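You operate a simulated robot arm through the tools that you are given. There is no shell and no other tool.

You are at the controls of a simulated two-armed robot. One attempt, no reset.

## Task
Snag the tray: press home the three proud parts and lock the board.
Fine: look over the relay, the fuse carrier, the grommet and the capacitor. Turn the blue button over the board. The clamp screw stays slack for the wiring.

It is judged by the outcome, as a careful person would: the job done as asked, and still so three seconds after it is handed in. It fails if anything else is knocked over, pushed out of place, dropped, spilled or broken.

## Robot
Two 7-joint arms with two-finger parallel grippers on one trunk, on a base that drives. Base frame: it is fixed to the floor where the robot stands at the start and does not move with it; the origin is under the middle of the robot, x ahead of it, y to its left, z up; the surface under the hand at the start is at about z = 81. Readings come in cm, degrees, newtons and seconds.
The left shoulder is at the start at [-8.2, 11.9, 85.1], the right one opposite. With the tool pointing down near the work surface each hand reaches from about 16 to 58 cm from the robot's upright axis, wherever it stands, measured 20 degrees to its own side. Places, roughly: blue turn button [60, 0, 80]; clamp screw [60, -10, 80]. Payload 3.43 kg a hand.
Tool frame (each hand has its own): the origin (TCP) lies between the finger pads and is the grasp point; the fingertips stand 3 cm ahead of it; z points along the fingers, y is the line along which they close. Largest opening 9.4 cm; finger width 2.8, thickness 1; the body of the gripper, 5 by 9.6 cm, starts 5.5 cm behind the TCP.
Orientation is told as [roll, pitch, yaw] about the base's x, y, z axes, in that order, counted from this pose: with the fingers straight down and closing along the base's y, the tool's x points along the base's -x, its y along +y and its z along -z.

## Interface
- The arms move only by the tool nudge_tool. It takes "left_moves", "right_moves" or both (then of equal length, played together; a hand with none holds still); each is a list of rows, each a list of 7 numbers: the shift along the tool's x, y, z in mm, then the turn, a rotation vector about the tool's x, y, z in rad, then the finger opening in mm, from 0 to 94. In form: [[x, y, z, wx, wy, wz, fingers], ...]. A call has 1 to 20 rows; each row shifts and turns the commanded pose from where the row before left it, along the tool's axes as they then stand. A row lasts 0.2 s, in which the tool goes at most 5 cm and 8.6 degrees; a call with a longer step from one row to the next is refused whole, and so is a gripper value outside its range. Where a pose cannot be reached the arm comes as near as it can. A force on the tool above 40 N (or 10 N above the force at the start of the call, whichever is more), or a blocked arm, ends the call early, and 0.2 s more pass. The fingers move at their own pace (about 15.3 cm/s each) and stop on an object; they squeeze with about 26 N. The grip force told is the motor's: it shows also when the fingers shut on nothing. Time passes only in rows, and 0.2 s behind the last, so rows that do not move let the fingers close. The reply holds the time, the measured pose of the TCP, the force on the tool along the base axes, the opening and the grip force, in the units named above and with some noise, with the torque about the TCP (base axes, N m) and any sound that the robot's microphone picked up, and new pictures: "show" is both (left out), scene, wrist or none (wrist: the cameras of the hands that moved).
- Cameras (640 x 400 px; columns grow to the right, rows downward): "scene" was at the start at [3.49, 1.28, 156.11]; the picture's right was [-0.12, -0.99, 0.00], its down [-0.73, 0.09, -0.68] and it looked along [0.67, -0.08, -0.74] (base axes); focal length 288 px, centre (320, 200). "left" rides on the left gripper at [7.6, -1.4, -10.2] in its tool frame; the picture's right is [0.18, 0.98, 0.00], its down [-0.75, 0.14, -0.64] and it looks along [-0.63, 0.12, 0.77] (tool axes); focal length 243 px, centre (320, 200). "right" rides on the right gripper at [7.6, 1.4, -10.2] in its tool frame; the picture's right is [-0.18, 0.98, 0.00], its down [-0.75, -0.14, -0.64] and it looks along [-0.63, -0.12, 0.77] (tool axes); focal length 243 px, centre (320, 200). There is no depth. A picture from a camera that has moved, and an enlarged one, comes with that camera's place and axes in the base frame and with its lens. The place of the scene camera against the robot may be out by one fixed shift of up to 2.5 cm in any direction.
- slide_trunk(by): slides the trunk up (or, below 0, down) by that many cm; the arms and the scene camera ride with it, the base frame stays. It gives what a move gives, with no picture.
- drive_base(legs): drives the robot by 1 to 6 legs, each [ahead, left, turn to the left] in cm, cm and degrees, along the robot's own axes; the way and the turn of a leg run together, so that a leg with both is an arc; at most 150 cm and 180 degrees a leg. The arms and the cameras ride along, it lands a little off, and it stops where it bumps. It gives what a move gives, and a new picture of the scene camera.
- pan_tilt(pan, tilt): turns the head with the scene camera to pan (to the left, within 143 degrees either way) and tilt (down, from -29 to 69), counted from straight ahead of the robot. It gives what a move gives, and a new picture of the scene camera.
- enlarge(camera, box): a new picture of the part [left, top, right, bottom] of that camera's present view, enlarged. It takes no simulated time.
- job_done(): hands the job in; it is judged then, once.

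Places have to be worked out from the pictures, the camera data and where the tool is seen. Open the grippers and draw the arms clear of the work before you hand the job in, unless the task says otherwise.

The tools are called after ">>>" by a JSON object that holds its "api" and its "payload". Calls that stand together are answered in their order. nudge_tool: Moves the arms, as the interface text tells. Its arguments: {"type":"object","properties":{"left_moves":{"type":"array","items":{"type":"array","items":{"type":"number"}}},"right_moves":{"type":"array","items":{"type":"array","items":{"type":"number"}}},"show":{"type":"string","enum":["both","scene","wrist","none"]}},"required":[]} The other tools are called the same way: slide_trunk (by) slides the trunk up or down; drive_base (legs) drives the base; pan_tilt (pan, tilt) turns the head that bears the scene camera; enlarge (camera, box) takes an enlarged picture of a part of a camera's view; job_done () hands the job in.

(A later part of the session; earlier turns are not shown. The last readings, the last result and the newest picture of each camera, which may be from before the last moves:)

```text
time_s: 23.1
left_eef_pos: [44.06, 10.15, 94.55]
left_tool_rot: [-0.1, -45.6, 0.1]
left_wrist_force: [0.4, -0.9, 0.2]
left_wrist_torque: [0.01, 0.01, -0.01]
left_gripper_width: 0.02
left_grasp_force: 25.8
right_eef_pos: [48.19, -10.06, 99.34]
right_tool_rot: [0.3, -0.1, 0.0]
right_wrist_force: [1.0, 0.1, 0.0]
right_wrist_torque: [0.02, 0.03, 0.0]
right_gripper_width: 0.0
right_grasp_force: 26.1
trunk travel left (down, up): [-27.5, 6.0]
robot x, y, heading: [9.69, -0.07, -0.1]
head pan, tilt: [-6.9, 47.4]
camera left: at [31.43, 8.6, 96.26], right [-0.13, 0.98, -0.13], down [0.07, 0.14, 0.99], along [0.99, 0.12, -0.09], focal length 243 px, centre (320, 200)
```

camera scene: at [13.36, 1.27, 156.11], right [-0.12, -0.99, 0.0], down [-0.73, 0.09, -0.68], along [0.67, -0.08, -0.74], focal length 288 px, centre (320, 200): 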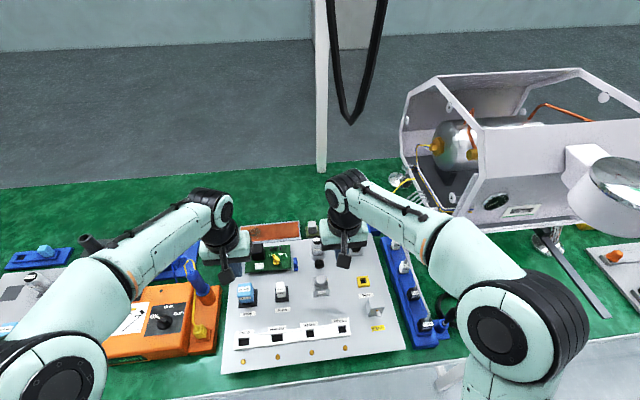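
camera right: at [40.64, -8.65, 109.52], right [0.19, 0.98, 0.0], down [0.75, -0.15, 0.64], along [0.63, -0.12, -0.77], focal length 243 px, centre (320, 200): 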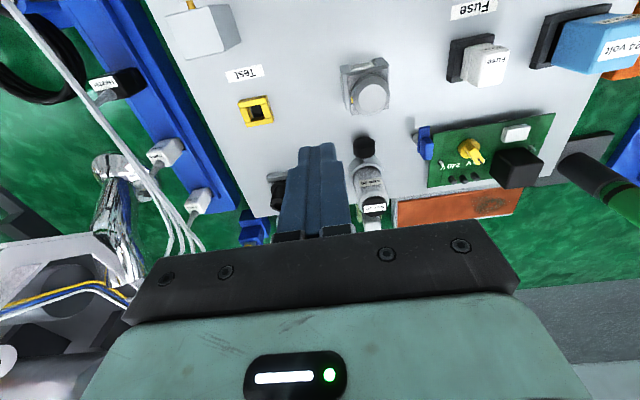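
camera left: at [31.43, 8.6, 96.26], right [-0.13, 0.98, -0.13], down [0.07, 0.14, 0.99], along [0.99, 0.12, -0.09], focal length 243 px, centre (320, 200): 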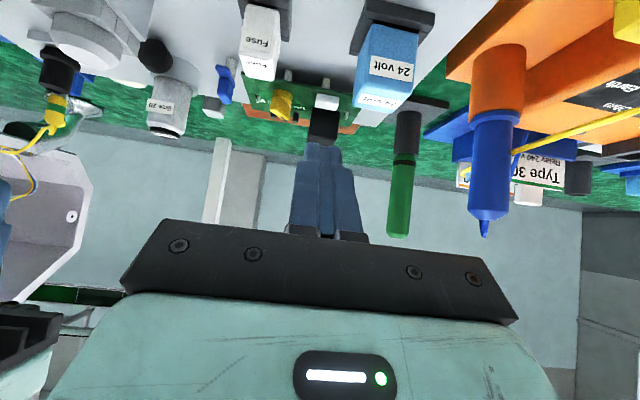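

This is a near-level view. I enlarge the relay and fuse, then the PCB, button and capacitor.

>>> {"api": "enlarge", "payload": {"camera": "left", "box": [230, 0, 440, 120]}}

>>> {"api": "enlarge", "payload": {"camera": "left", "box": [20, 20, 250, 150]}}

>>> {"api": "enlarge", "payload": {"camera": "left", "box": [200, 50, 360, 150]}}

```text
3.05 times, centred on (335, 60) of left
camera zoom: at [31.43, 8.6, 96.26], right [-0.13, 0.98, -0.13], down [0.07, 0.14, 0.99], along [0.99, 0.12, -0.09], focal length 739 px, centre (274, 627)
```

zoom: 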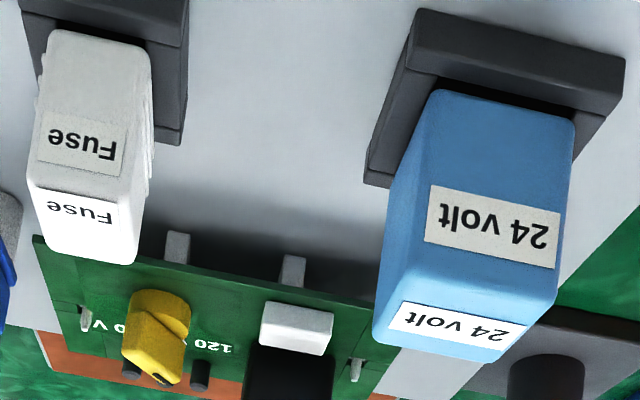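

```text
2.78 times, centred on (135, 85) of left
camera zoom: at [31.43, 8.6, 96.26], right [-0.13, 0.98, -0.13], down [0.07, 0.14, 0.99], along [0.99, 0.12, -0.09], focal length 675 px, centre (835, 520)
```

zoom: 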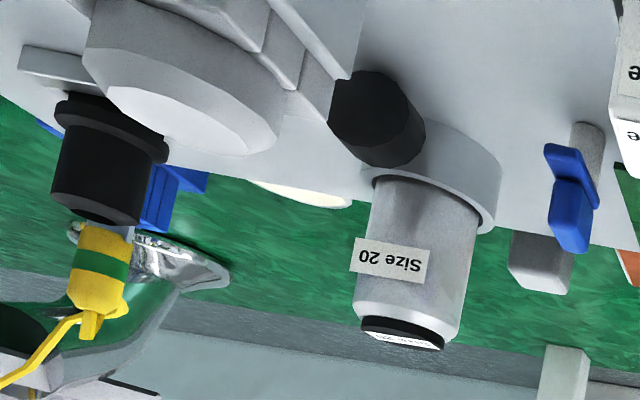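

```text
4.00 times, centred on (280, 100) of left
camera zoom: at [31.43, 8.6, 96.26], right [-0.13, 0.98, -0.13], down [0.07, 0.14, 0.99], along [0.99, 0.12, -0.09], focal length 970 px, centre (480, 600)
```

zoom: 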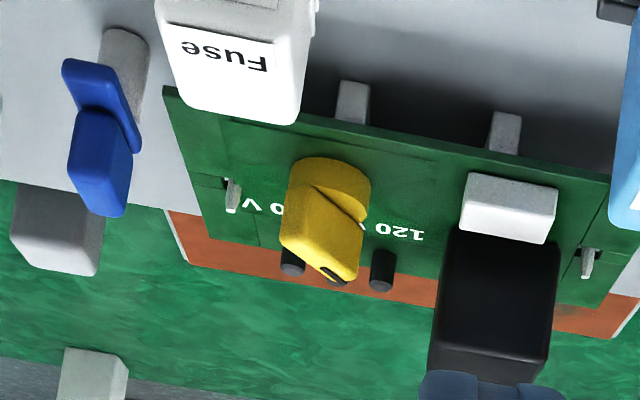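

The board rests on two standoffs with the button's bar level with its top. The grommet is plainly proud, so I test it next and bring the right hand above it at a safe height.

>>> {"api": "nudge_tool", "payload": {"right_moves": [[-35, -20, 0, 0, 0, 0, 0], [-35, -20, 0, 0, 0, 0, 0], [-35, -20, 0, 0, 0, 0, 0], [-26, -20, 0, 0, 0, 0, 0], [0, 0, 0, 0, 0, 0, 0]], "show": "both"}}

>>> {"api": "enlarge", "payload": {"camera": "right", "box": [180, 60, 480, 250]}}

>>> {"api": "enlarge", "payload": {"camera": "left", "box": [0, 20, 240, 180]}}

```text
time_s: 24.2
left_eef_pos: [44.02, 10.09, 94.69]
left_tool_rot: [-0.2, -45.6, 0.1]
left_wrist_force: [0.2, -0.6, 0.2]
left_wrist_torque: [-0.02, 0.01, 0.0]
left_gripper_width: 0.01
left_grasp_force: 26.0
right_eef_pos: [61.25, -18.06, 99.47]
right_tool_rot: [0.3, 0.0, -0.1]
right_wrist_force: [-0.6, 0.2, -0.2]
right_wrist_torque: [0.01, -0.02, 0.01]
right_gripper_width: 0.0
right_grasp_force: 25.7
trunk travel left (down, up): [-27.5, 6.0]
robot x, y, heading: [9.69, 0.27, -0.2]
head pan, tilt: [-6.9, 47.4]
camera scene: at [13.31, 1.3, 156.11], right [-0.12, -0.99, 0.0], down [-0.73, 0.09, -0.68], along [0.67, -0.08, -0.74], focal length 288 px, centre (320, 200)
camera right: at [53.66, -16.64, 109.69], right [0.19, 0.98, 0.0], down [0.75, -0.15, 0.64], along [0.63, -0.12, -0.77], focal length 243 px, centre (320, 200)
```

scene: 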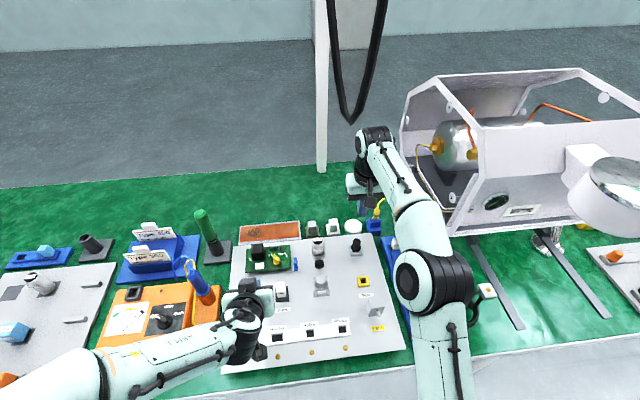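
right: 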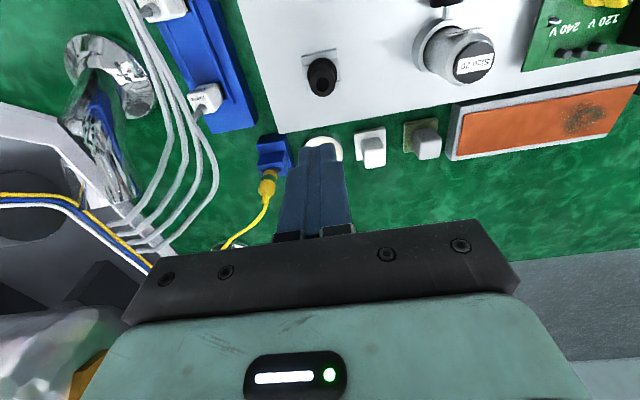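

```text
2.11 times, centred on (330, 155) of right
camera zoom: at [53.66, -16.64, 109.69], right [0.19, 0.98, 0.0], down [0.75, -0.15, 0.64], along [0.63, -0.12, -0.77], focal length 511 px, centre (299, 295)
```

zoom: 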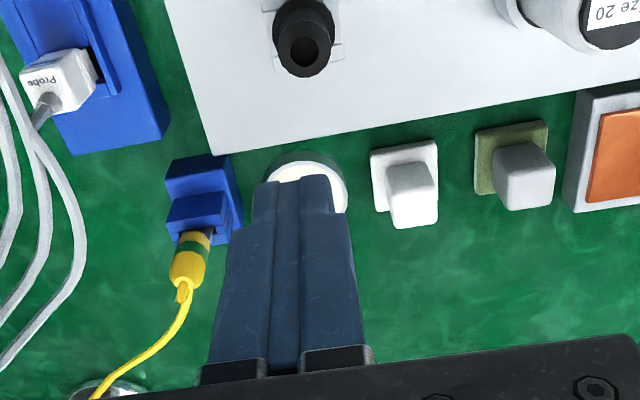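

```text
2.50 times, centred on (120, 100) of left
camera zoom: at [31.42, 8.62, 96.28], right [-0.13, 0.98, -0.13], down [0.07, 0.14, 0.99], along [0.99, 0.12, -0.09], focal length 606 px, centre (820, 450)
```

zoom: 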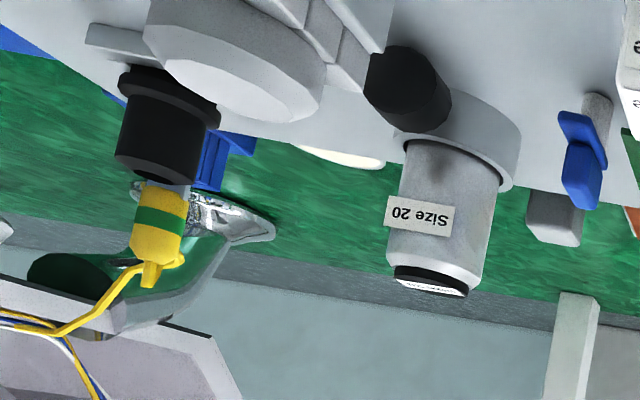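

From directly above, the grommet top is at about (59.9, −17.6, 85.2), and the cables are well clear of the hand. I align and descend in stages to just above it.

>>> {"api": "nudge_tool", "payload": {"right_moves": [[14, 5, 20, 0, 0, 0, 0], [0, 0, 30, 0, 0, 0, 0], [0, 0, 25, 0, 0, 0, 0], [0, 0, 15, 0, 0, 0, 0], [0, 0, 0, 0, 0, 0, 0]], "show": "wrist"}}

>>> {"api": "enlarge", "payload": {"camera": "right", "box": [220, 60, 420, 240]}}

>>> {"api": "enlarge", "payload": {"camera": "left", "box": [0, 20, 240, 180]}}

```text
time_s: 25.4
left_eef_pos: [44.2, 10.04, 94.54]
left_tool_rot: [-0.3, -45.6, 0.1]
left_wrist_force: [-0.4, -1.0, 0.2]
left_wrist_torque: [0.02, -0.05, 0.02]
left_gripper_width: 0.0
left_grasp_force: 26.2
right_eef_pos: [59.78, -17.68, 90.18]
right_tool_rot: [0.3, -0.1, -0.3]
right_wrist_force: [0.1, -0.4, 0.3]
right_wrist_torque: [-0.02, -0.02, -0.02]
right_gripper_width: 0.01
right_grasp_force: 25.9
trunk travel left (down, up): [-27.5, 6.0]
robot x, y, heading: [10.01, -0.16, -0.2]
head pan, tilt: [-6.9, 47.4]
camera right: at [52.27, -16.16, 100.42], right [0.19, 0.98, 0.0], down [0.75, -0.15, 0.64], along [0.63, -0.12, -0.77], focal length 243 px, centre (320, 200)
```

right: 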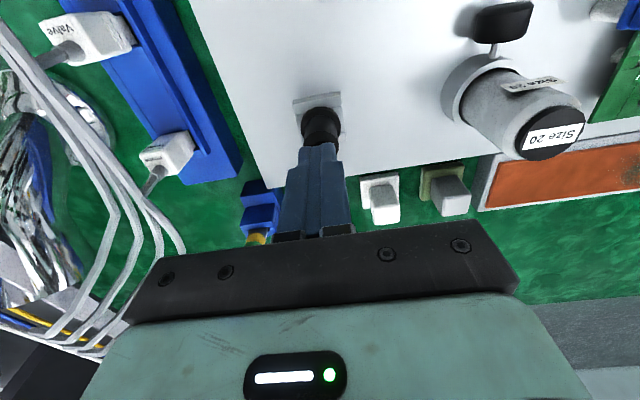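

```text
2.22 times, centred on (320, 150) of right
camera zoom: at [52.27, -16.16, 100.42], right [0.19, 0.98, 0.0], down [0.75, -0.15, 0.64], along [0.63, -0.12, -0.77], focal length 539 px, centre (320, 311)
```

zoom: 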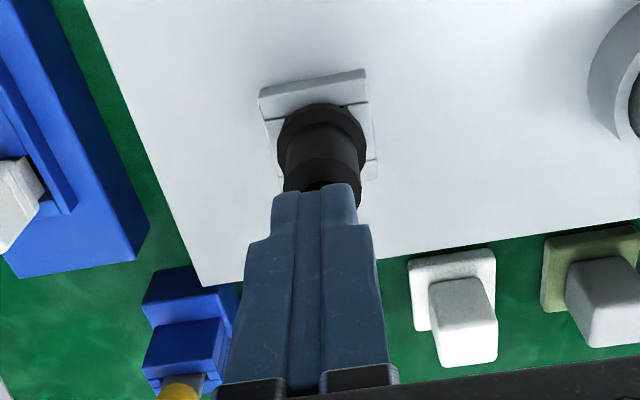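

```text
2.50 times, centred on (120, 100) of left
camera zoom: at [31.46, 8.6, 96.28], right [-0.13, 0.98, -0.13], down [0.07, 0.14, 0.99], along [0.99, 0.12, -0.09], focal length 606 px, centre (820, 450)
```

zoom: 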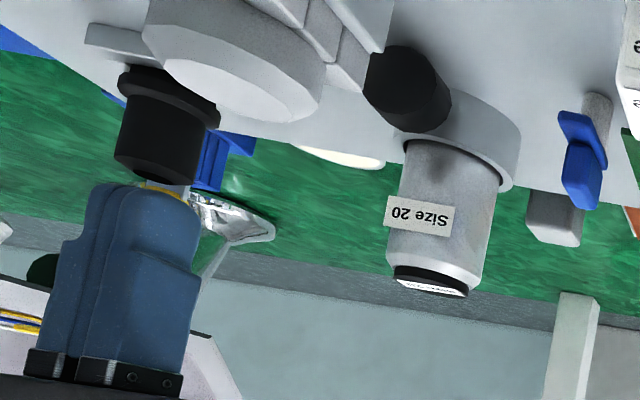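

The left camera confirms the right fingers are directly over the grommet with a small gap. I lower slowly to contact.

>>> {"api": "nudge_tool", "payload": {"right_moves": [[0, 0, 8, 0, 0, 0, 0], [0, 0, 3, 0, 0, 0, 0], [0, 0, 2, 0, 0, 0, 0], [0, 0, 2, 0, 0, 0, 0], [0, 0, 0, 0, 0, 0, 0]], "show": "none"}}

>>> {"api": "enlarge", "payload": {"camera": "left", "box": [0, 20, 240, 180]}}

```text
time_s: 26.6
left_eef_pos: [43.89, 10.13, 94.63]
left_tool_rot: [-0.2, -45.7, 0.2]
left_wrist_force: [-0.6, -0.1, -0.3]
left_wrist_torque: [0.03, -0.04, 0.01]
left_gripper_width: 0.0
left_grasp_force: 25.8
right_eef_pos: [59.94, -17.46, 89.15]
right_tool_rot: [0.4, -0.5, -0.2]
right_wrist_force: [-2.6, -1.8, 29.4]
right_wrist_torque: [-0.06, 0.19, 0.02]
right_gripper_width: 0.01
right_grasp_force: 25.8
trunk travel left (down, up): [-27.5, 6.0]
robot x, y, heading: [9.77, -0.41, -0.1]
head pan, tilt: [-6.9, 47.4]
```

```text
2.50 times, centred on (120, 100) of left
camera zoom: at [31.3, 8.64, 96.34], right [-0.13, 0.98, -0.13], down [0.07, 0.14, 0.99], along [0.99, 0.12, -0.08], focal length 606 px, centre (820, 450)
```

zoom: 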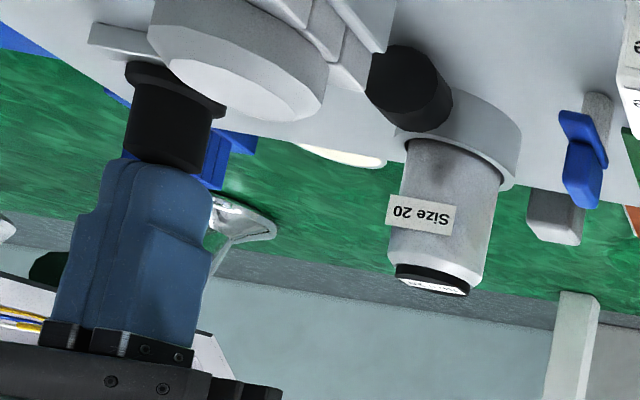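

The grommet sank slightly at 29 N. I keep pressing in 1 mm steps.

>>> {"api": "nudge_tool", "payload": {"right_moves": [[0, 0, 1, 0, 0, 0, 0], [0, 0, 0, 0, 0, 0, 0]], "show": "none"}}

>>> {"api": "nudge_tool", "payload": {"right_moves": [[0, 0, 1, 0, 0, 0, 0], [0, 0, 0, 0, 0, 0, 0]], "show": "none"}}

>>> {"api": "enlarge", "payload": {"camera": "left", "box": [0, 20, 240, 180]}}

```text
time_s: 27.2
left_eef_pos: [44.03, 10.22, 94.74]
left_tool_rot: [-0.2, -45.6, 0.1]
left_wrist_force: [-1.1, -0.4, -1.4]
left_wrist_torque: [0.0, 0.02, -0.01]
left_gripper_width: 0.01
left_grasp_force: 26.1
right_eef_pos: [59.85, -17.51, 89.05]
right_tool_rot: [0.3, -0.7, -0.2]
right_wrist_force: [-2.6, -1.2, 36.9]
right_wrist_torque: [-0.01, 0.25, -0.01]
right_gripper_width: 0.0
right_grasp_force: 26.9
trunk travel left (down, up): [-27.5, 6.0]
robot x, y, heading: [9.95, 0.06, -0.1]
head pan, tilt: [-6.9, 47.4]
```

```text
time_s: 27.9
left_eef_pos: [44.02, 10.28, 94.74]
left_tool_rot: [-0.2, -45.8, 0.1]
left_wrist_force: [1.0, -0.2, 0.2]
left_wrist_torque: [-0.02, -0.04, -0.05]
left_gripper_width: 0.0
left_grasp_force: 26.0
right_eef_pos: [59.97, -17.51, 89.08]
right_tool_rot: [0.2, -0.7, -0.2]
right_wrist_force: [-2.5, -0.7, 40.4]
right_wrist_torque: [0.0, 0.34, -0.01]
right_gripper_width: 0.0
right_grasp_force: 26.0
trunk travel left (down, up): [-27.5, 6.0]
robot x, y, heading: [9.68, -0.05, 0.3]
head pan, tilt: [-6.9, 47.4]
```

```text
2.50 times, centred on (120, 100) of left
camera zoom: at [31.23, 8.67, 96.34], right [-0.13, 0.98, -0.13], down [0.07, 0.14, 0.99], along [0.99, 0.12, -0.08], focal length 606 px, centre (820, 450)
```

zoom: 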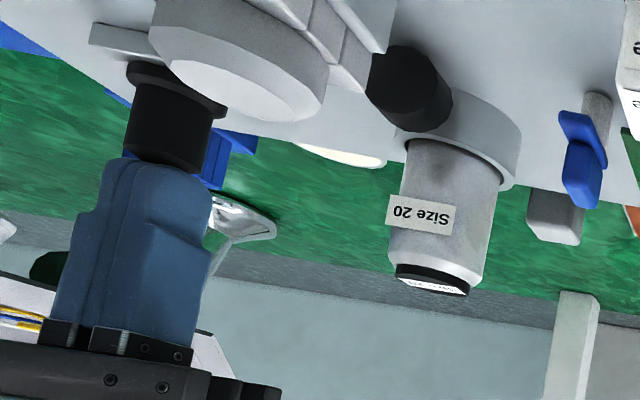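

At 40 N the grommet has stopped moving. I back off and inspect how its flange sits now.

>>> {"api": "nudge_tool", "payload": {"right_moves": [[0, 0, -10, 0, 0, 0, 0], [20, 0, -30, 0, 0, 0, 0], [30, 20, -30, 0, 0, 0, 0], [30, 20, -30, 0, 0, 0, 0], [0, 0, 0, 0, 0, 0, 0]], "show": "wrist"}}

>>> {"api": "enlarge", "payload": {"camera": "left", "box": [0, 20, 120, 100]}}

>>> {"api": "enlarge", "payload": {"camera": "right", "box": [200, 80, 360, 180]}}

```text
time_s: 29.1
left_eef_pos: [44.25, 10.06, 94.59]
left_tool_rot: [-0.2, -45.6, 0.2]
left_wrist_force: [0.1, -0.2, -1.0]
left_wrist_torque: [-0.02, -0.03, -0.01]
left_gripper_width: 0.0
left_grasp_force: 26.4
right_eef_pos: [51.97, -13.59, 98.68]
right_tool_rot: [0.2, 0.0, -0.3]
right_wrist_force: [0.2, -0.1, -0.2]
right_wrist_torque: [0.0, 0.02, -0.01]
right_gripper_width: 0.02
right_grasp_force: 26.0
trunk travel left (down, up): [-27.5, 6.0]
robot x, y, heading: [9.79, 0.09, -0.3]
head pan, tilt: [-6.9, 47.4]
camera right: at [44.44, -12.09, 108.92], right [0.19, 0.98, 0.0], down [0.75, -0.15, 0.64], along [0.63, -0.12, -0.77], focal length 243 px, centre (320, 200)
```

right: 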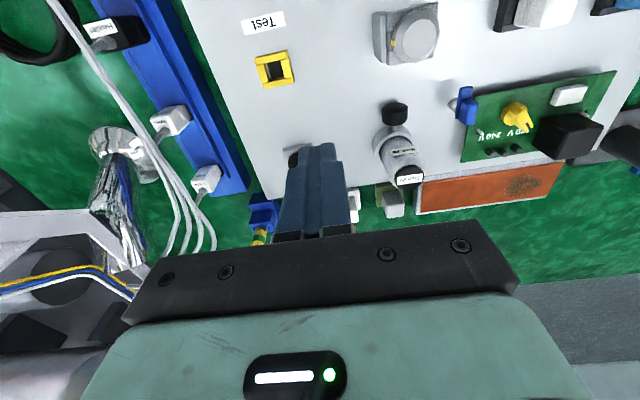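

```text
5.00 times, centred on (60, 60) of left
camera zoom: at [31.5, 8.59, 96.27], right [-0.13, 0.98, -0.13], down [0.07, 0.14, 0.99], along [0.99, 0.12, -0.09], focal length 1213 px, centre (1620, 900)
```

zoom: 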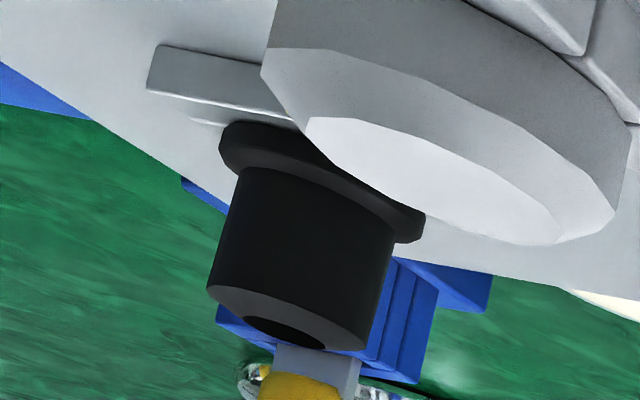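

```text
4.00 times, centred on (280, 130) of right
camera zoom: at [44.44, -12.09, 108.92], right [0.19, 0.98, 0.0], down [0.75, -0.15, 0.64], along [0.63, -0.12, -0.77], focal length 970 px, centre (480, 480)
```

zoom: 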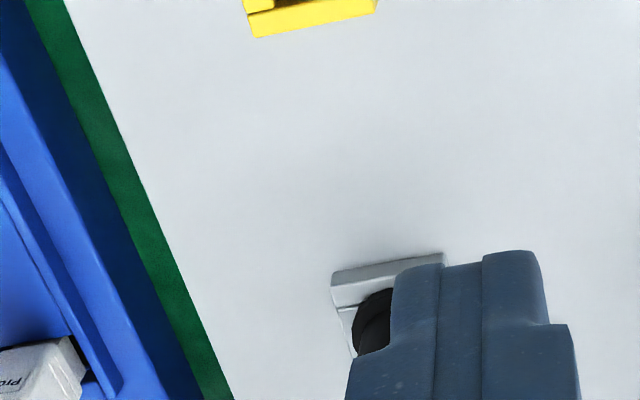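

The flange now sits about 4–5 mm lower, so the grommet went down. To judge the fuse and relay, I retract the left hand and return the right hand to the same pose I used for the "before" picture.

>>> {"api": "nudge_tool", "payload": {"left_moves": [[0, 0, -40, 0, 0, 0, 0], [0, 20, -40, 0, 0.131, 0, 0], [0, 40, 0, 0, 0.131, 0, 0], [0, 40, 0, 0, 0.131, 0, 0], [0, 40, 0, 0, 0.131, 0, 0], [0, 40, 0, 0, 0.131, 0, 0], [0, 0, 0, 0, 0.141, 0, 0], [0, 0, 0, 0, 0, 0, 0], [0, 0, 0, 0, 0, 0, 0], [0, 0, 0, 0, 0, 0, 0]], "right_moves": [[0, 0, 0, 0, 0, 0, 0], [0, 0, 0, 0, 0, 0, 0], [0, 0, 0, 0, 0, 0, 0], [30, 30, 0, 0, 0, 0, 0], [30, 35, 0, 0, 0, 0, 0], [30, 35, 0, 0, 0, 0, 0], [5, 35, 20, 0, -0.131, 0, 0], [0, 32, 0, 0, -0.131, 0, 0], [0, 0, 0, 0, -0.131, 0, 0], [0, 0, 0, 0, -0.131, 0, 0]], "show": "wrist"}}

```text
time_s: 31.2
left_eef_pos: [38.34, 28.2, 100.23]
left_tool_rot: [-0.1, 0.0, 0.0]
left_wrist_force: [0.3, -0.1, -0.4]
left_wrist_torque: [0.0, -0.06, -0.04]
left_gripper_width: 0.02
left_grasp_force: 26.5
right_eef_pos: [42.4, 3.24, 96.68]
right_tool_rot: [0.3, -30.2, -0.4]
right_wrist_force: [0.5, 0.3, -0.2]
right_wrist_torque: [-0.02, 0.03, 0.02]
right_gripper_width: 0.0
right_grasp_force: 25.8
trunk travel left (down, up): [-27.5, 6.0]
robot x, y, heading: [9.84, -0.03, -0.1]
head pan, tilt: [-6.9, 47.4]
camera right: at [30.75, 4.68, 101.66], right [0.16, 0.98, 0.1], down [0.33, -0.15, 0.93], along [0.93, -0.12, -0.35], focal length 243 px, centre (320, 200)
camera left: at [30.66, 26.64, 110.33], right [-0.18, 0.98, 0.0], down [0.75, 0.14, 0.64], along [0.63, 0.12, -0.77], focal length 243 px, centre (320, 200)
```

right: 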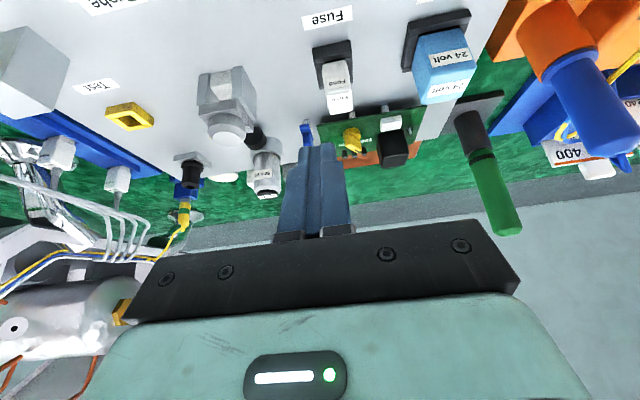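
left: 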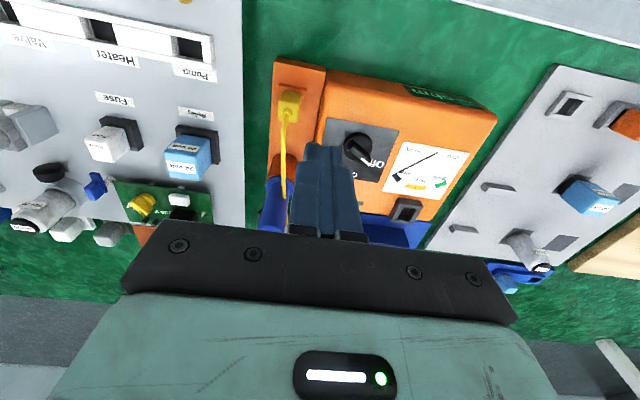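

The pose matches the earlier one closely, so I enlarge the same regions for comparison.

>>> {"api": "enlarge", "payload": {"camera": "right", "box": [280, 0, 440, 120]}}

>>> {"api": "enlarge", "payload": {"camera": "right", "box": [390, 0, 510, 110]}}

>>> {"api": "enlarge", "payload": {"camera": "right", "box": [140, 120, 300, 220]}}

>>> {"api": "enlarge", "payload": {"camera": "left", "box": [60, 80, 260, 240]}}

```text
3.33 times, centred on (360, 60) of right
camera zoom: at [30.75, 4.68, 101.66], right [0.16, 0.98, 0.1], down [0.33, -0.15, 0.93], along [0.93, -0.12, -0.35], focal length 809 px, centre (187, 667)
```

zoom: 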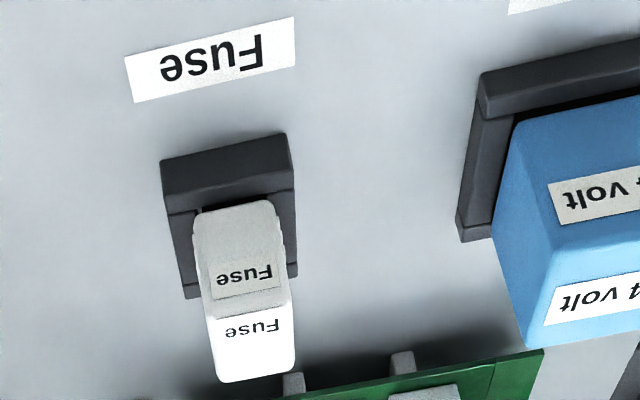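

```text
3.64 times, centred on (450, 55) of right
camera zoom: at [30.75, 4.68, 101.66], right [0.16, 0.98, 0.1], down [0.33, -0.15, 0.93], along [0.93, -0.12, -0.35], focal length 882 px, centre (-153, 727)
```

zoom: 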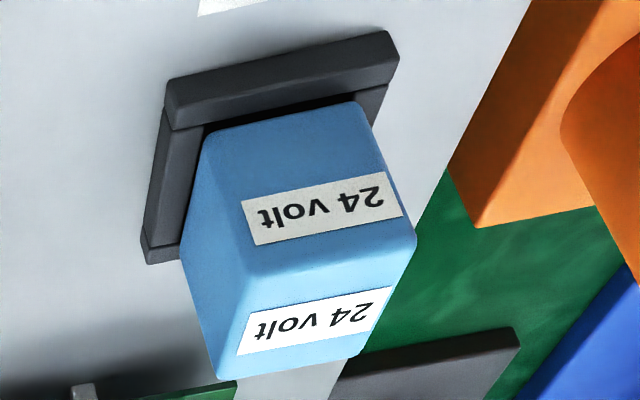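

```text
4.00 times, centred on (220, 170) of right
camera zoom: at [30.75, 4.68, 101.66], right [0.16, 0.98, 0.1], down [0.33, -0.15, 0.93], along [0.93, -0.12, -0.35], focal length 970 px, centre (720, 320)
```

zoom: 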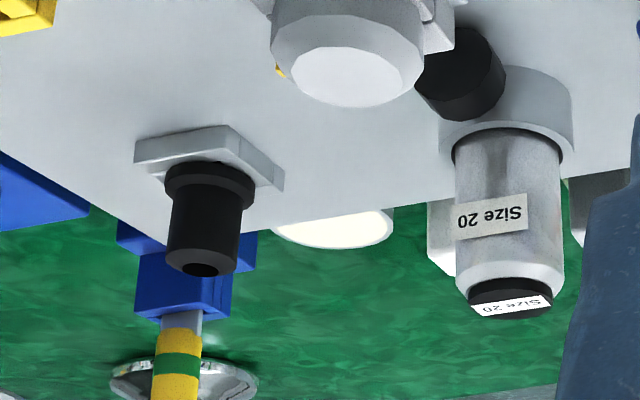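

```text
2.50 times, centred on (160, 160) of left
camera zoom: at [30.66, 26.64, 110.33], right [-0.18, 0.98, 0.0], down [0.75, 0.14, 0.64], along [0.63, 0.12, -0.77], focal length 606 px, centre (720, 300)
```

zoom: 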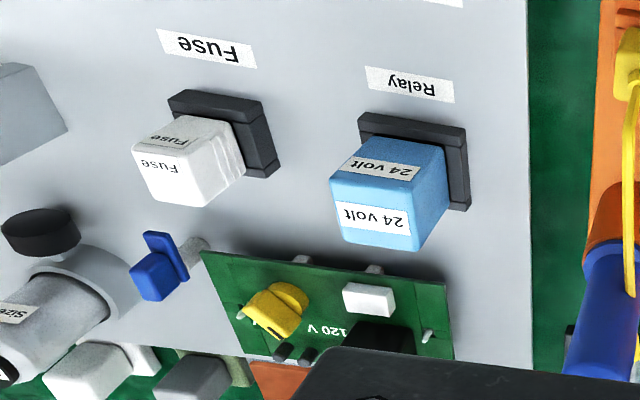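

Compared with before, the gap under the relay shrank by about 3 mm and the fuse's gap closed slightly. The grommet flange is now flush on its plate. Next I bring the right hand over the capacitor top at about (59.6, −5.7, 88.6).

>>> {"api": "nudge_tool", "payload": {"right_moves": [[0, 0, -20, 0, 0.131, 0, 0], [0, 0, 0, 0, 0.131, 0, 0], [0, 0, 0, 0, 0.131, 0, 0], [0, 0, 0, 0, 0.131, 0, 0], [-40, -20, 0, 0, 0, 0, 0], [-40, -20, 0, 0, 0, 0, 0], [-40, -20, 0, 0, 0, 0, 0], [-40, -20, 0, 0, 0, 0, 0], [-20, -10, 0, 0, 0, 0, 0], [0, 0, 0, 0, 0, 0, 0]], "show": "wrist"}}

>>> {"api": "enlarge", "payload": {"camera": "right", "box": [220, 40, 440, 240]}}

```text
time_s: 33.5
left_eef_pos: [38.34, 28.18, 100.25]
left_tool_rot: [-0.1, -0.1, 0.0]
left_wrist_force: [-0.3, -0.6, 0.0]
left_wrist_torque: [0.0, -0.01, -0.01]
left_gripper_width: 0.01
left_grasp_force: 26.0
right_eef_pos: [59.34, -5.86, 98.39]
right_tool_rot: [0.3, 0.0, -0.1]
right_wrist_force: [-0.1, 0.1, 0.6]
right_wrist_torque: [-0.04, -0.03, 0.02]
right_gripper_width: 0.0
right_grasp_force: 25.6
trunk travel left (down, up): [-27.5, 6.0]
robot x, y, heading: [9.57, -0.23, 0.1]
head pan, tilt: [-6.9, 47.4]
camera right: at [51.77, -4.51, 108.69], right [0.19, 0.98, 0.0], down [0.75, -0.15, 0.64], along [0.63, -0.12, -0.77], focal length 243 px, centre (320, 200)
```

right: 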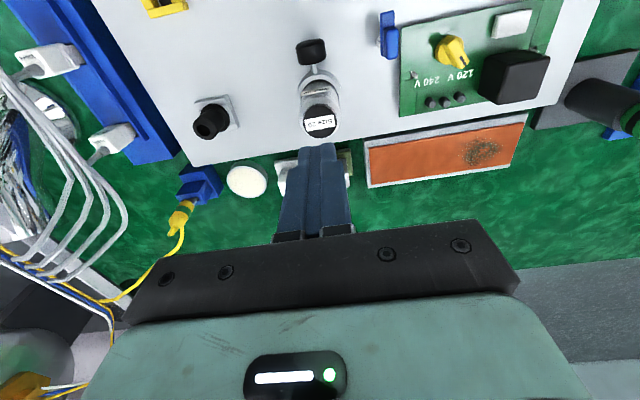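

```text
2.00 times, centred on (330, 140) of right
camera zoom: at [51.77, -4.51, 108.69], right [0.19, 0.98, 0.0], down [0.75, -0.15, 0.64], along [0.63, -0.12, -0.77], focal length 485 px, centre (300, 320)
```

zoom: 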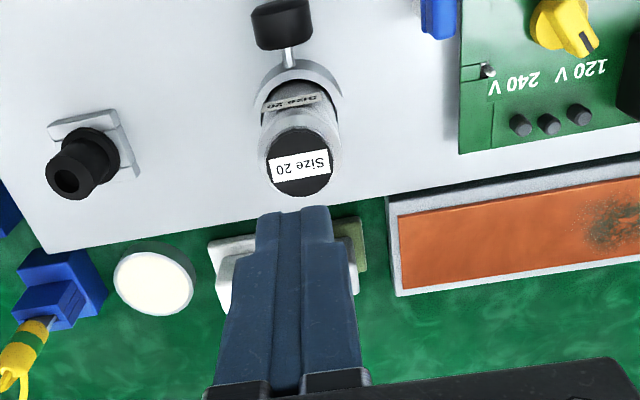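

The capacitor top is ≈ (59.6, −5.95, 89), almost directly below the tip. I shift 2 mm and descend slowly to contact.

>>> {"api": "nudge_tool", "payload": {"right_moves": [[-2, -1, 25, 0, 0, 0, 0], [0, 0, 20, 0, 0, 0, 0], [0, 0, 8, 0, 0, 0, 0], [0, 0, 2, 0, 0, 0, 0], [0, 0, 0, 0, 0, 0, 0]], "show": "wrist"}}

>>> {"api": "enlarge", "payload": {"camera": "right", "box": [220, 40, 440, 240]}}

```text
time_s: 34.6
left_eef_pos: [38.26, 28.14, 100.17]
left_tool_rot: [-0.1, 0.0, 0.0]
left_wrist_force: [-0.3, -0.5, 0.7]
left_wrist_torque: [0.02, 0.03, 0.01]
left_gripper_width: 0.0
left_grasp_force: 25.9
right_eef_pos: [59.48, -5.95, 92.77]
right_tool_rot: [0.3, -0.1, -0.1]
right_wrist_force: [0.1, 0.2, -0.4]
right_wrist_torque: [0.02, 0.03, -0.01]
right_gripper_width: 0.0
right_grasp_force: 26.3
trunk travel left (down, up): [-27.5, 6.0]
robot x, y, heading: [9.92, -0.02, -0.1]
head pan, tilt: [-6.9, 47.4]
camera right: at [52.05, -4.5, 103.1], right [0.19, 0.98, 0.0], down [0.75, -0.15, 0.64], along [0.63, -0.12, -0.77], focal length 243 px, centre (320, 200)
```

right: 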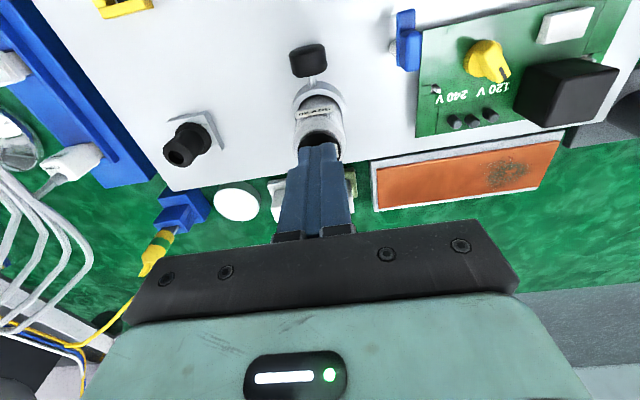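

```text
2.00 times, centred on (330, 140) of right
camera zoom: at [52.05, -4.5, 103.1], right [0.19, 0.98, 0.0], down [0.75, -0.15, 0.64], along [0.63, -0.12, -0.77], focal length 485 px, centre (300, 320)
```

zoom: 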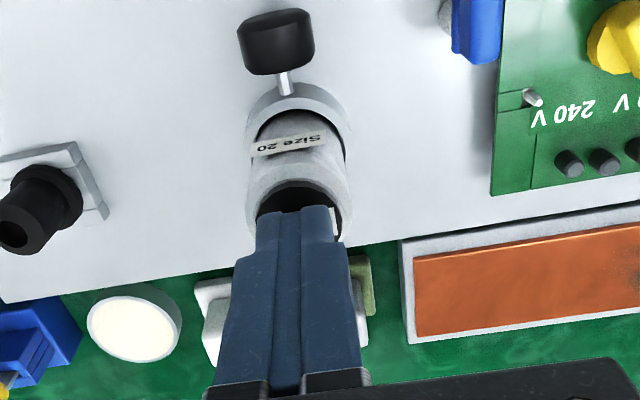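

There is still no contact with the tip at z≈89.8. I go down in 1–2 mm steps.

>>> {"api": "nudge_tool", "payload": {"right_moves": [[0, 0, 2, 0, 0, 0, 0], [0, 0, 2, 0, 0, 0, 0], [0, 0, 1, 0, 0, 0, 0], [0, 0, 0, 0, 0, 0, 0]], "show": "none"}}

>>> {"api": "nudge_tool", "payload": {"right_moves": [[0, 0, 1, 0, 0, 0, 0], [0, 0, 1, 0, 0, 0, 0], [0, 0, 0, 0, 0, 0, 0]], "show": "none"}}

```text
time_s: 35.6
left_eef_pos: [38.31, 28.04, 100.19]
left_tool_rot: [-0.1, 0.0, 0.0]
left_wrist_force: [-0.8, -0.3, -0.6]
left_wrist_torque: [-0.02, -0.02, -0.01]
left_gripper_width: 0.01
left_grasp_force: 26.5
right_eef_pos: [59.72, -5.99, 92.35]
right_tool_rot: [0.3, -0.1, -0.1]
right_wrist_force: [-0.2, 1.0, 0.4]
right_wrist_torque: [0.03, 0.0, -0.02]
right_gripper_width: 0.03
right_grasp_force: 26.1
trunk travel left (down, up): [-27.5, 6.0]
robot x, y, heading: [9.86, -0.21, -0.3]
head pan, tilt: [-6.9, 47.4]
```

```text
time_s: 36.5
left_eef_pos: [38.43, 28.16, 100.15]
left_tool_rot: [0.0, 0.0, 0.0]
left_wrist_force: [0.7, 1.0, 0.2]
left_wrist_torque: [-0.01, 0.0, 0.03]
left_gripper_width: 0.01
left_grasp_force: 26.1
right_eef_pos: [59.6, -5.91, 92.07]
right_tool_rot: [0.3, -0.1, -0.1]
right_wrist_force: [-0.5, -0.2, 0.3]
right_wrist_torque: [0.01, -0.01, -0.01]
right_gripper_width: 0.01
right_grasp_force: 25.9
trunk travel left (down, up): [-27.5, 6.0]
robot x, y, heading: [9.69, -0.44, -0.3]
head pan, tilt: [-6.9, 47.4]
```

Still free at tip z≈89.07. I continue in 1 mm steps.

>>> {"api": "nudge_tool", "payload": {"right_moves": [[0, 0, 1, 0, 0, 0, 0], [0, 0, 1, 0, 0, 0, 0], [0, 0, 0, 0, 0, 0, 0]], "show": "none"}}

>>> {"api": "nudge_tool", "payload": {"right_moves": [[0, 0, 1, 0, 0, 0, 0], [0, 0, 1, 0, 0, 0, 0], [0, 0, 0, 0, 0, 0, 0]], "show": "none"}}

>>> {"api": "enlarge", "payload": {"camera": "right", "box": [220, 40, 440, 240]}}

```text
time_s: 37.2
left_eef_pos: [38.35, 28.07, 100.19]
left_tool_rot: [-0.2, 0.0, 0.0]
left_wrist_force: [-0.9, 0.0, -0.3]
left_wrist_torque: [-0.03, 0.01, -0.02]
left_gripper_width: 0.0
left_grasp_force: 25.9
right_eef_pos: [59.56, -6.01, 91.91]
right_tool_rot: [0.3, 0.0, 0.0]
right_wrist_force: [0.5, 0.1, -0.7]
right_wrist_torque: [0.0, -0.04, 0.0]
right_gripper_width: 0.0
right_grasp_force: 26.1
trunk travel left (down, up): [-27.5, 6.0]
robot x, y, heading: [10.07, 0.36, -0.5]
head pan, tilt: [-6.9, 47.4]
```

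```text
time_s: 38.0
left_eef_pos: [38.44, 28.05, 100.25]
left_tool_rot: [-0.1, 0.1, 0.0]
left_wrist_force: [-0.2, -0.9, -0.7]
left_wrist_torque: [0.01, 0.01, 0.01]
left_gripper_width: 0.01
left_grasp_force: 25.5
right_eef_pos: [59.67, -5.92, 91.78]
right_tool_rot: [0.3, -0.1, -0.1]
right_wrist_force: [0.0, -0.6, 3.6]
right_wrist_torque: [-0.02, 0.03, -0.02]
right_gripper_width: 0.0
right_grasp_force: 26.2
trunk travel left (down, up): [-27.5, 6.0]
robot x, y, heading: [9.56, 0.01, -0.4]
head pan, tilt: [-6.9, 47.4]
```

```text
2.00 times, centred on (330, 140) of right
camera zoom: at [52.05, -4.5, 102.0], right [0.19, 0.98, 0.0], down [0.75, -0.15, 0.64], along [0.63, -0.12, -0.77], focal length 485 px, centre (300, 320)
```

zoom: 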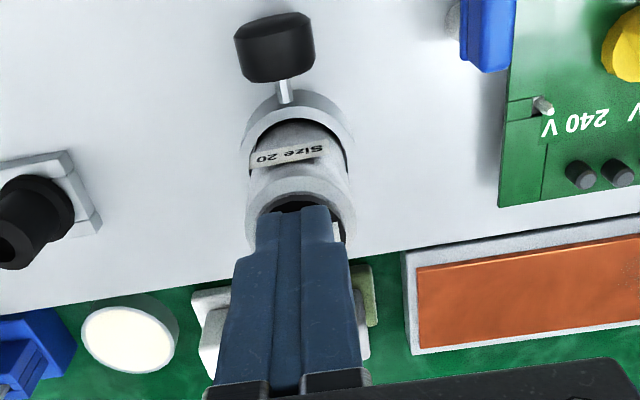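

First contact shows as 3.6 N at tip z≈88.78. I press on in 1 mm steps to find out whether it yields.

>>> {"api": "nudge_tool", "payload": {"right_moves": [[0, 0, 1, 0, 0, 0, 0], [0, 0, 1, 0, 0, 0, 0], [0, 0, 0, 0, 0, 0, 0]], "show": "none"}}

>>> {"api": "nudge_tool", "payload": {"right_moves": [[0, 0, 1, 0, 0, 0, 0], [0, 0, 1, 0, 0, 0, 0], [0, 0, 0, 0, 0, 0, 0]], "show": "none"}}

>>> {"api": "enlarge", "payload": {"camera": "right", "box": [220, 40, 440, 240]}}

```text
time_s: 38.9
left_eef_pos: [38.37, 28.01, 100.1]
left_tool_rot: [0.0, 0.0, 0.1]
left_wrist_force: [-0.1, -0.5, 0.6]
left_wrist_torque: [0.02, -0.01, 0.01]
left_gripper_width: 0.01
left_grasp_force: 26.1
right_eef_pos: [59.79, -5.89, 91.77]
right_tool_rot: [0.3, -0.1, -0.1]
right_wrist_force: [0.2, -0.4, 2.5]
right_wrist_torque: [0.03, 0.01, -0.03]
right_gripper_width: 0.01
right_grasp_force: 25.8
trunk travel left (down, up): [-27.5, 6.0]
robot x, y, heading: [10.25, -0.01, -0.2]
head pan, tilt: [-6.9, 47.4]
```

```text
time_s: 39.6
left_eef_pos: [38.19, 28.0, 100.18]
left_tool_rot: [-0.1, 0.1, -0.1]
left_wrist_force: [-0.2, 0.4, -0.2]
left_wrist_torque: [0.02, 0.01, 0.02]
left_gripper_width: 0.0
left_grasp_force: 26.1
right_eef_pos: [59.56, -5.95, 91.41]
right_tool_rot: [0.3, -0.3, -0.1]
right_wrist_force: [-2.6, -1.5, 12.1]
right_wrist_torque: [-0.07, 0.25, -0.03]
right_gripper_width: 0.02
right_grasp_force: 26.0
trunk travel left (down, up): [-27.5, 6.0]
robot x, y, heading: [9.71, 0.33, -0.2]
head pan, tilt: [-6.9, 47.4]
```

```text
2.00 times, centred on (330, 140) of right
camera zoom: at [52.01, -4.55, 101.7], right [0.19, 0.98, 0.01], down [0.75, -0.15, 0.64], along [0.63, -0.12, -0.76], focal length 485 px, centre (300, 320)
```

zoom: 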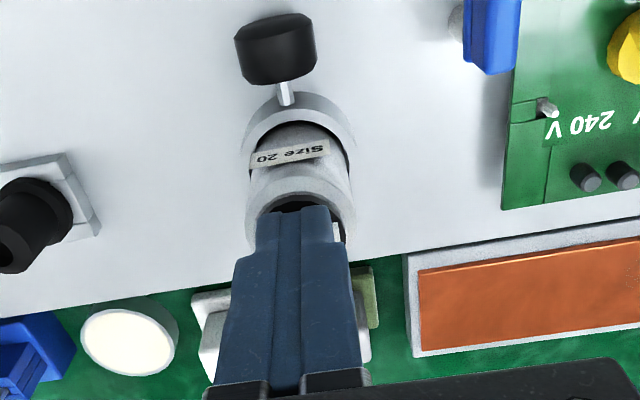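

The capacitor sank about 3.5 mm with little force, so it was proud. I continue until it bottoms.

>>> {"api": "nudge_tool", "payload": {"right_moves": [[0, 0, 1, 0, 0, 0, 0], [0, 0, 0, 0, 0, 0, 0]], "show": "none"}}

>>> {"api": "nudge_tool", "payload": {"right_moves": [[0, 0, 1, 0, 0, 0, 0], [0, 0, 0, 0, 0, 0, 0]], "show": "none"}}

>>> {"api": "nudge_tool", "payload": {"right_moves": [[0, 0, 1, 0, 0, 0, 0], [0, 0, 0, 0, 0, 0, 0]], "show": "wrist"}}

```text
time_s: 40.2
left_eef_pos: [38.32, 28.12, 100.32]
left_tool_rot: [-0.2, 0.0, 0.1]
left_wrist_force: [0.6, 0.0, 0.3]
left_wrist_torque: [-0.02, 0.04, 0.01]
left_gripper_width: 0.0
left_grasp_force: 26.1
right_eef_pos: [59.65, -5.92, 91.5]
right_tool_rot: [0.3, -0.3, -0.2]
right_wrist_force: [-2.2, -2.0, 21.7]
right_wrist_torque: [-0.07, 0.27, -0.01]
right_gripper_width: 0.0
right_grasp_force: 26.0
trunk travel left (down, up): [-27.5, 6.0]
robot x, y, heading: [9.83, 0.18, -0.1]
head pan, tilt: [-6.9, 47.4]
```

```text
time_s: 40.9
left_eef_pos: [38.26, 28.12, 100.35]
left_tool_rot: [-0.1, -0.2, 0.1]
left_wrist_force: [0.1, 0.3, -0.1]
left_wrist_torque: [0.0, -0.01, 0.0]
left_gripper_width: 0.0
left_grasp_force: 26.5
right_eef_pos: [59.66, -6.03, 91.36]
right_tool_rot: [0.4, -0.5, -0.2]
right_wrist_force: [-2.6, -1.7, 33.4]
right_wrist_torque: [-0.06, 0.33, 0.03]
right_gripper_width: 0.0
right_grasp_force: 26.3
trunk travel left (down, up): [-27.5, 6.0]
robot x, y, heading: [9.76, 0.08, -0.2]
head pan, tilt: [-6.9, 47.4]
```

```text
time_s: 41.5
left_eef_pos: [38.23, 28.13, 100.24]
left_tool_rot: [-0.1, 0.0, 0.0]
left_wrist_force: [-0.9, 0.3, -0.4]
left_wrist_torque: [-0.02, 0.01, 0.03]
left_gripper_width: 0.0
left_grasp_force: 25.4
right_eef_pos: [59.6, -6.01, 91.52]
right_tool_rot: [0.4, -0.6, -0.1]
right_wrist_force: [-1.6, -1.0, 35.5]
right_wrist_torque: [-0.06, 0.34, 0.03]
right_gripper_width: 0.0
right_grasp_force: 26.2
trunk travel left (down, up): [-27.5, 6.0]
robot x, y, heading: [10.17, 0.4, -0.2]
head pan, tilt: [-6.9, 47.4]
camera right: at [51.93, -4.55, 101.63], right [0.19, 0.98, 0.01], down [0.75, -0.15, 0.65], along [0.64, -0.12, -0.76], focal length 243 px, centre (320, 200)
```

right: 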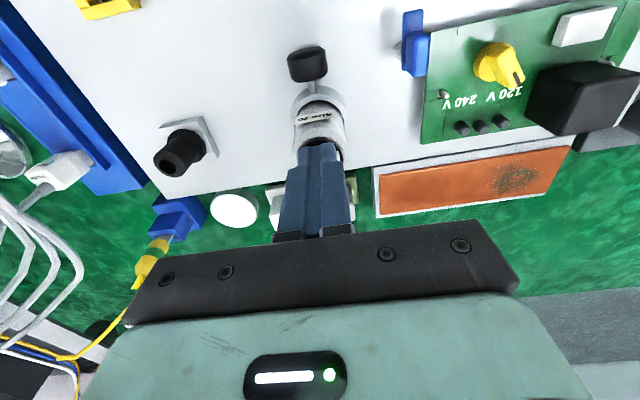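

The force rose steeply at tip z≈88.45, so the capacitor has bottomed. I lift off and reposition the right hand for a pitched close view of the blue button and the board edge.

>>> {"api": "nudge_tool", "payload": {"right_moves": [[0, 0, -15, 0, 0, 0, 0], [0, 0, -35, 0, 0, 0, 0], [35, 25, 0, 0, 0, 0, 0], [35, 25, 0, 0, 0, 0, 0], [20, 20, 0, 0, -0.131, 0, 0], [0, 0, 0, 0, -0.131, 0, 0], [0, 0, 0, 0, -0.131, 0, 0], [0, 0, 0, 0, -0.131, 0, 0], [0, 0, 0, 0, 0, 0, 0]], "show": "wrist"}}

>>> {"api": "enlarge", "payload": {"camera": "right", "box": [300, 0, 460, 130]}}

>>> {"api": "enlarge", "payload": {"camera": "right", "box": [160, 0, 320, 160]}}

```text
time_s: 43.5
left_eef_pos: [38.37, 28.2, 100.16]
left_tool_rot: [-0.1, -0.2, 0.0]
left_wrist_force: [0.3, 0.9, 0.6]
left_wrist_torque: [0.03, 0.02, 0.04]
left_gripper_width: 0.0
left_grasp_force: 25.9
right_eef_pos: [50.69, 1.17, 95.99]
right_tool_rot: [0.4, -30.3, -0.3]
right_wrist_force: [0.5, -0.1, 0.2]
right_wrist_torque: [0.0, -0.03, 0.0]
right_gripper_width: 0.03
right_grasp_force: 26.3
trunk travel left (down, up): [-27.5, 6.0]
robot x, y, heading: [9.8, -0.29, 0.0]
head pan, tilt: [-6.9, 47.4]
camera right: at [39.05, 2.65, 101.12], right [0.16, 0.98, 0.1], down [0.33, -0.15, 0.93], along [0.93, -0.12, -0.35], focal length 243 px, centre (320, 200)
```

right: 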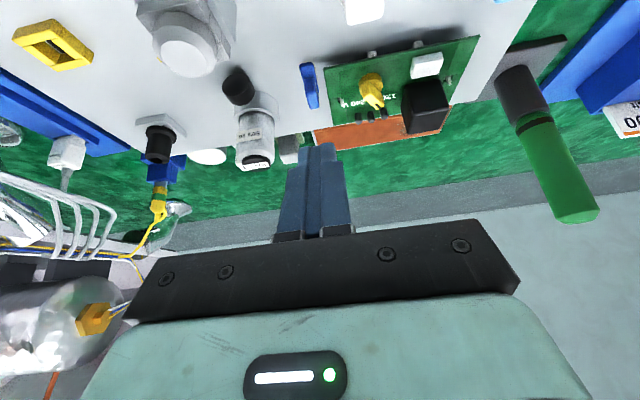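

```text
3.08 times, centred on (380, 65) of right
camera zoom: at [39.05, 2.65, 101.12], right [0.16, 0.98, 0.1], down [0.33, -0.15, 0.93], along [0.93, -0.12, -0.35], focal length 746 px, centre (135, 615)
```

zoom: 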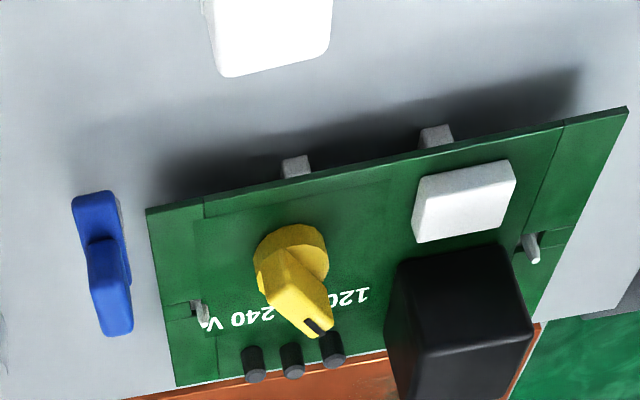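

```text
2.50 times, centred on (240, 80) of right
camera zoom: at [39.05, 2.65, 101.12], right [0.16, 0.98, 0.1], down [0.33, -0.15, 0.93], along [0.93, -0.12, -0.35], focal length 606 px, centre (520, 500)
```

zoom: 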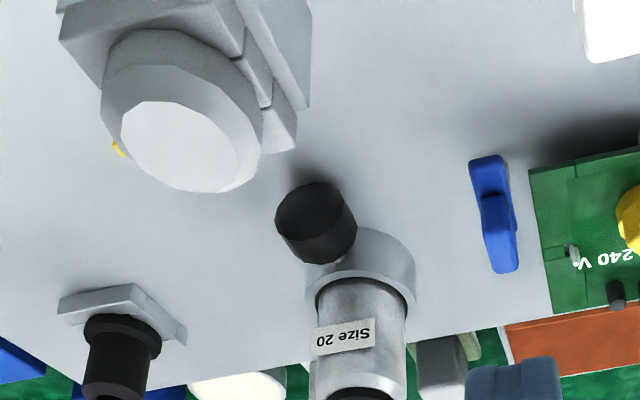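

The board edge is at y≈2.15 (x 54.4–62.3) and the button is centred near (55.4, 0.8) with its bar along x. I level the right hand beyond the button to get a straight-down view before gripping it.

>>> {"api": "nudge_tool", "payload": {"right_moves": [[0, 0, -10, 0, 0.131, 0, 0], [0, 0, 0, 0, 0.131, 0, 0], [0, 0, 0, 0, 0.131, 0, 0], [0, 0, 0, 0, 0.131, 0, 0], [-40, 0, 0, 0, 0, 0, 20], [-30, 0, 0, 0, 0, 0, 26], [0, 0, 0, 0, 0, 0, 26]], "show": "wrist"}}

>>> {"api": "enlarge", "payload": {"camera": "right", "box": [270, 0, 430, 100]}}

```text
time_s: 45.0
left_eef_pos: [38.31, 28.1, 100.02]
left_tool_rot: [-0.1, 0.0, 0.0]
left_wrist_force: [-1.0, -0.3, -0.7]
left_wrist_torque: [0.0, 0.03, 0.01]
left_gripper_width: 0.0
left_grasp_force: 25.8
right_eef_pos: [57.1, 1.12, 97.03]
right_tool_rot: [0.4, 0.0, -0.1]
right_wrist_force: [0.2, -0.7, 0.7]
right_wrist_torque: [-0.03, 0.0, -0.02]
right_gripper_width: 2.58
right_grasp_force: 0.0
trunk travel left (down, up): [-27.5, 6.0]
robot x, y, heading: [9.92, -0.1, -0.1]
head pan, tilt: [-6.9, 47.4]
camera right: at [49.54, 2.48, 107.17], right [0.19, 0.98, 0.0], down [0.75, -0.15, 0.64], along [0.63, -0.12, -0.77], focal length 243 px, centre (320, 200)
```

right: 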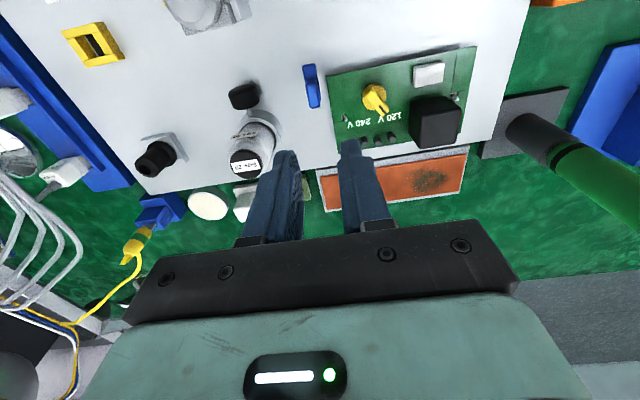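

```text
4.00 times, centred on (350, 50) of right
camera zoom: at [49.54, 2.48, 107.17], right [0.19, 0.98, 0.0], down [0.75, -0.15, 0.64], along [0.63, -0.12, -0.77], focal length 970 px, centre (200, 800)
```

zoom: 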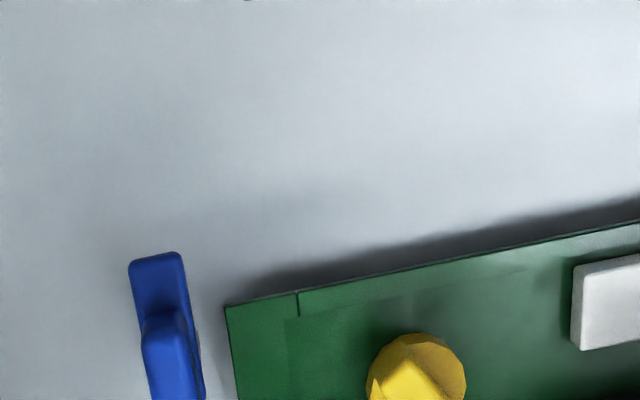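

I need the full button in frame, so I enlarge a slightly lower region.

>>> {"api": "enlarge", "payload": {"camera": "right", "box": [280, 50, 380, 130]}}

```text
5.00 times, centred on (330, 90) of right
camera zoom: at [49.54, 2.48, 107.17], right [0.19, 0.98, 0.0], down [0.75, -0.15, 0.64], along [0.63, -0.12, -0.77], focal length 1213 px, centre (270, 750)
```

zoom: 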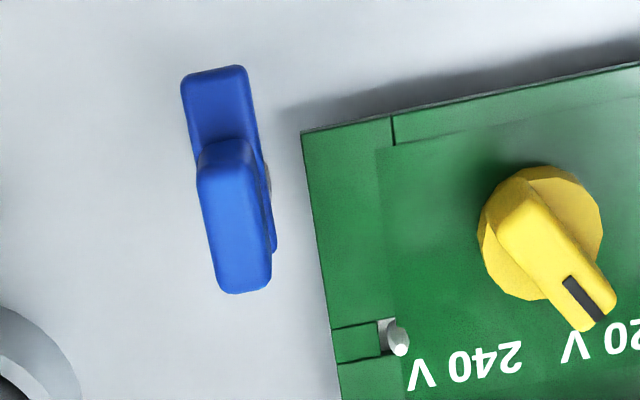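

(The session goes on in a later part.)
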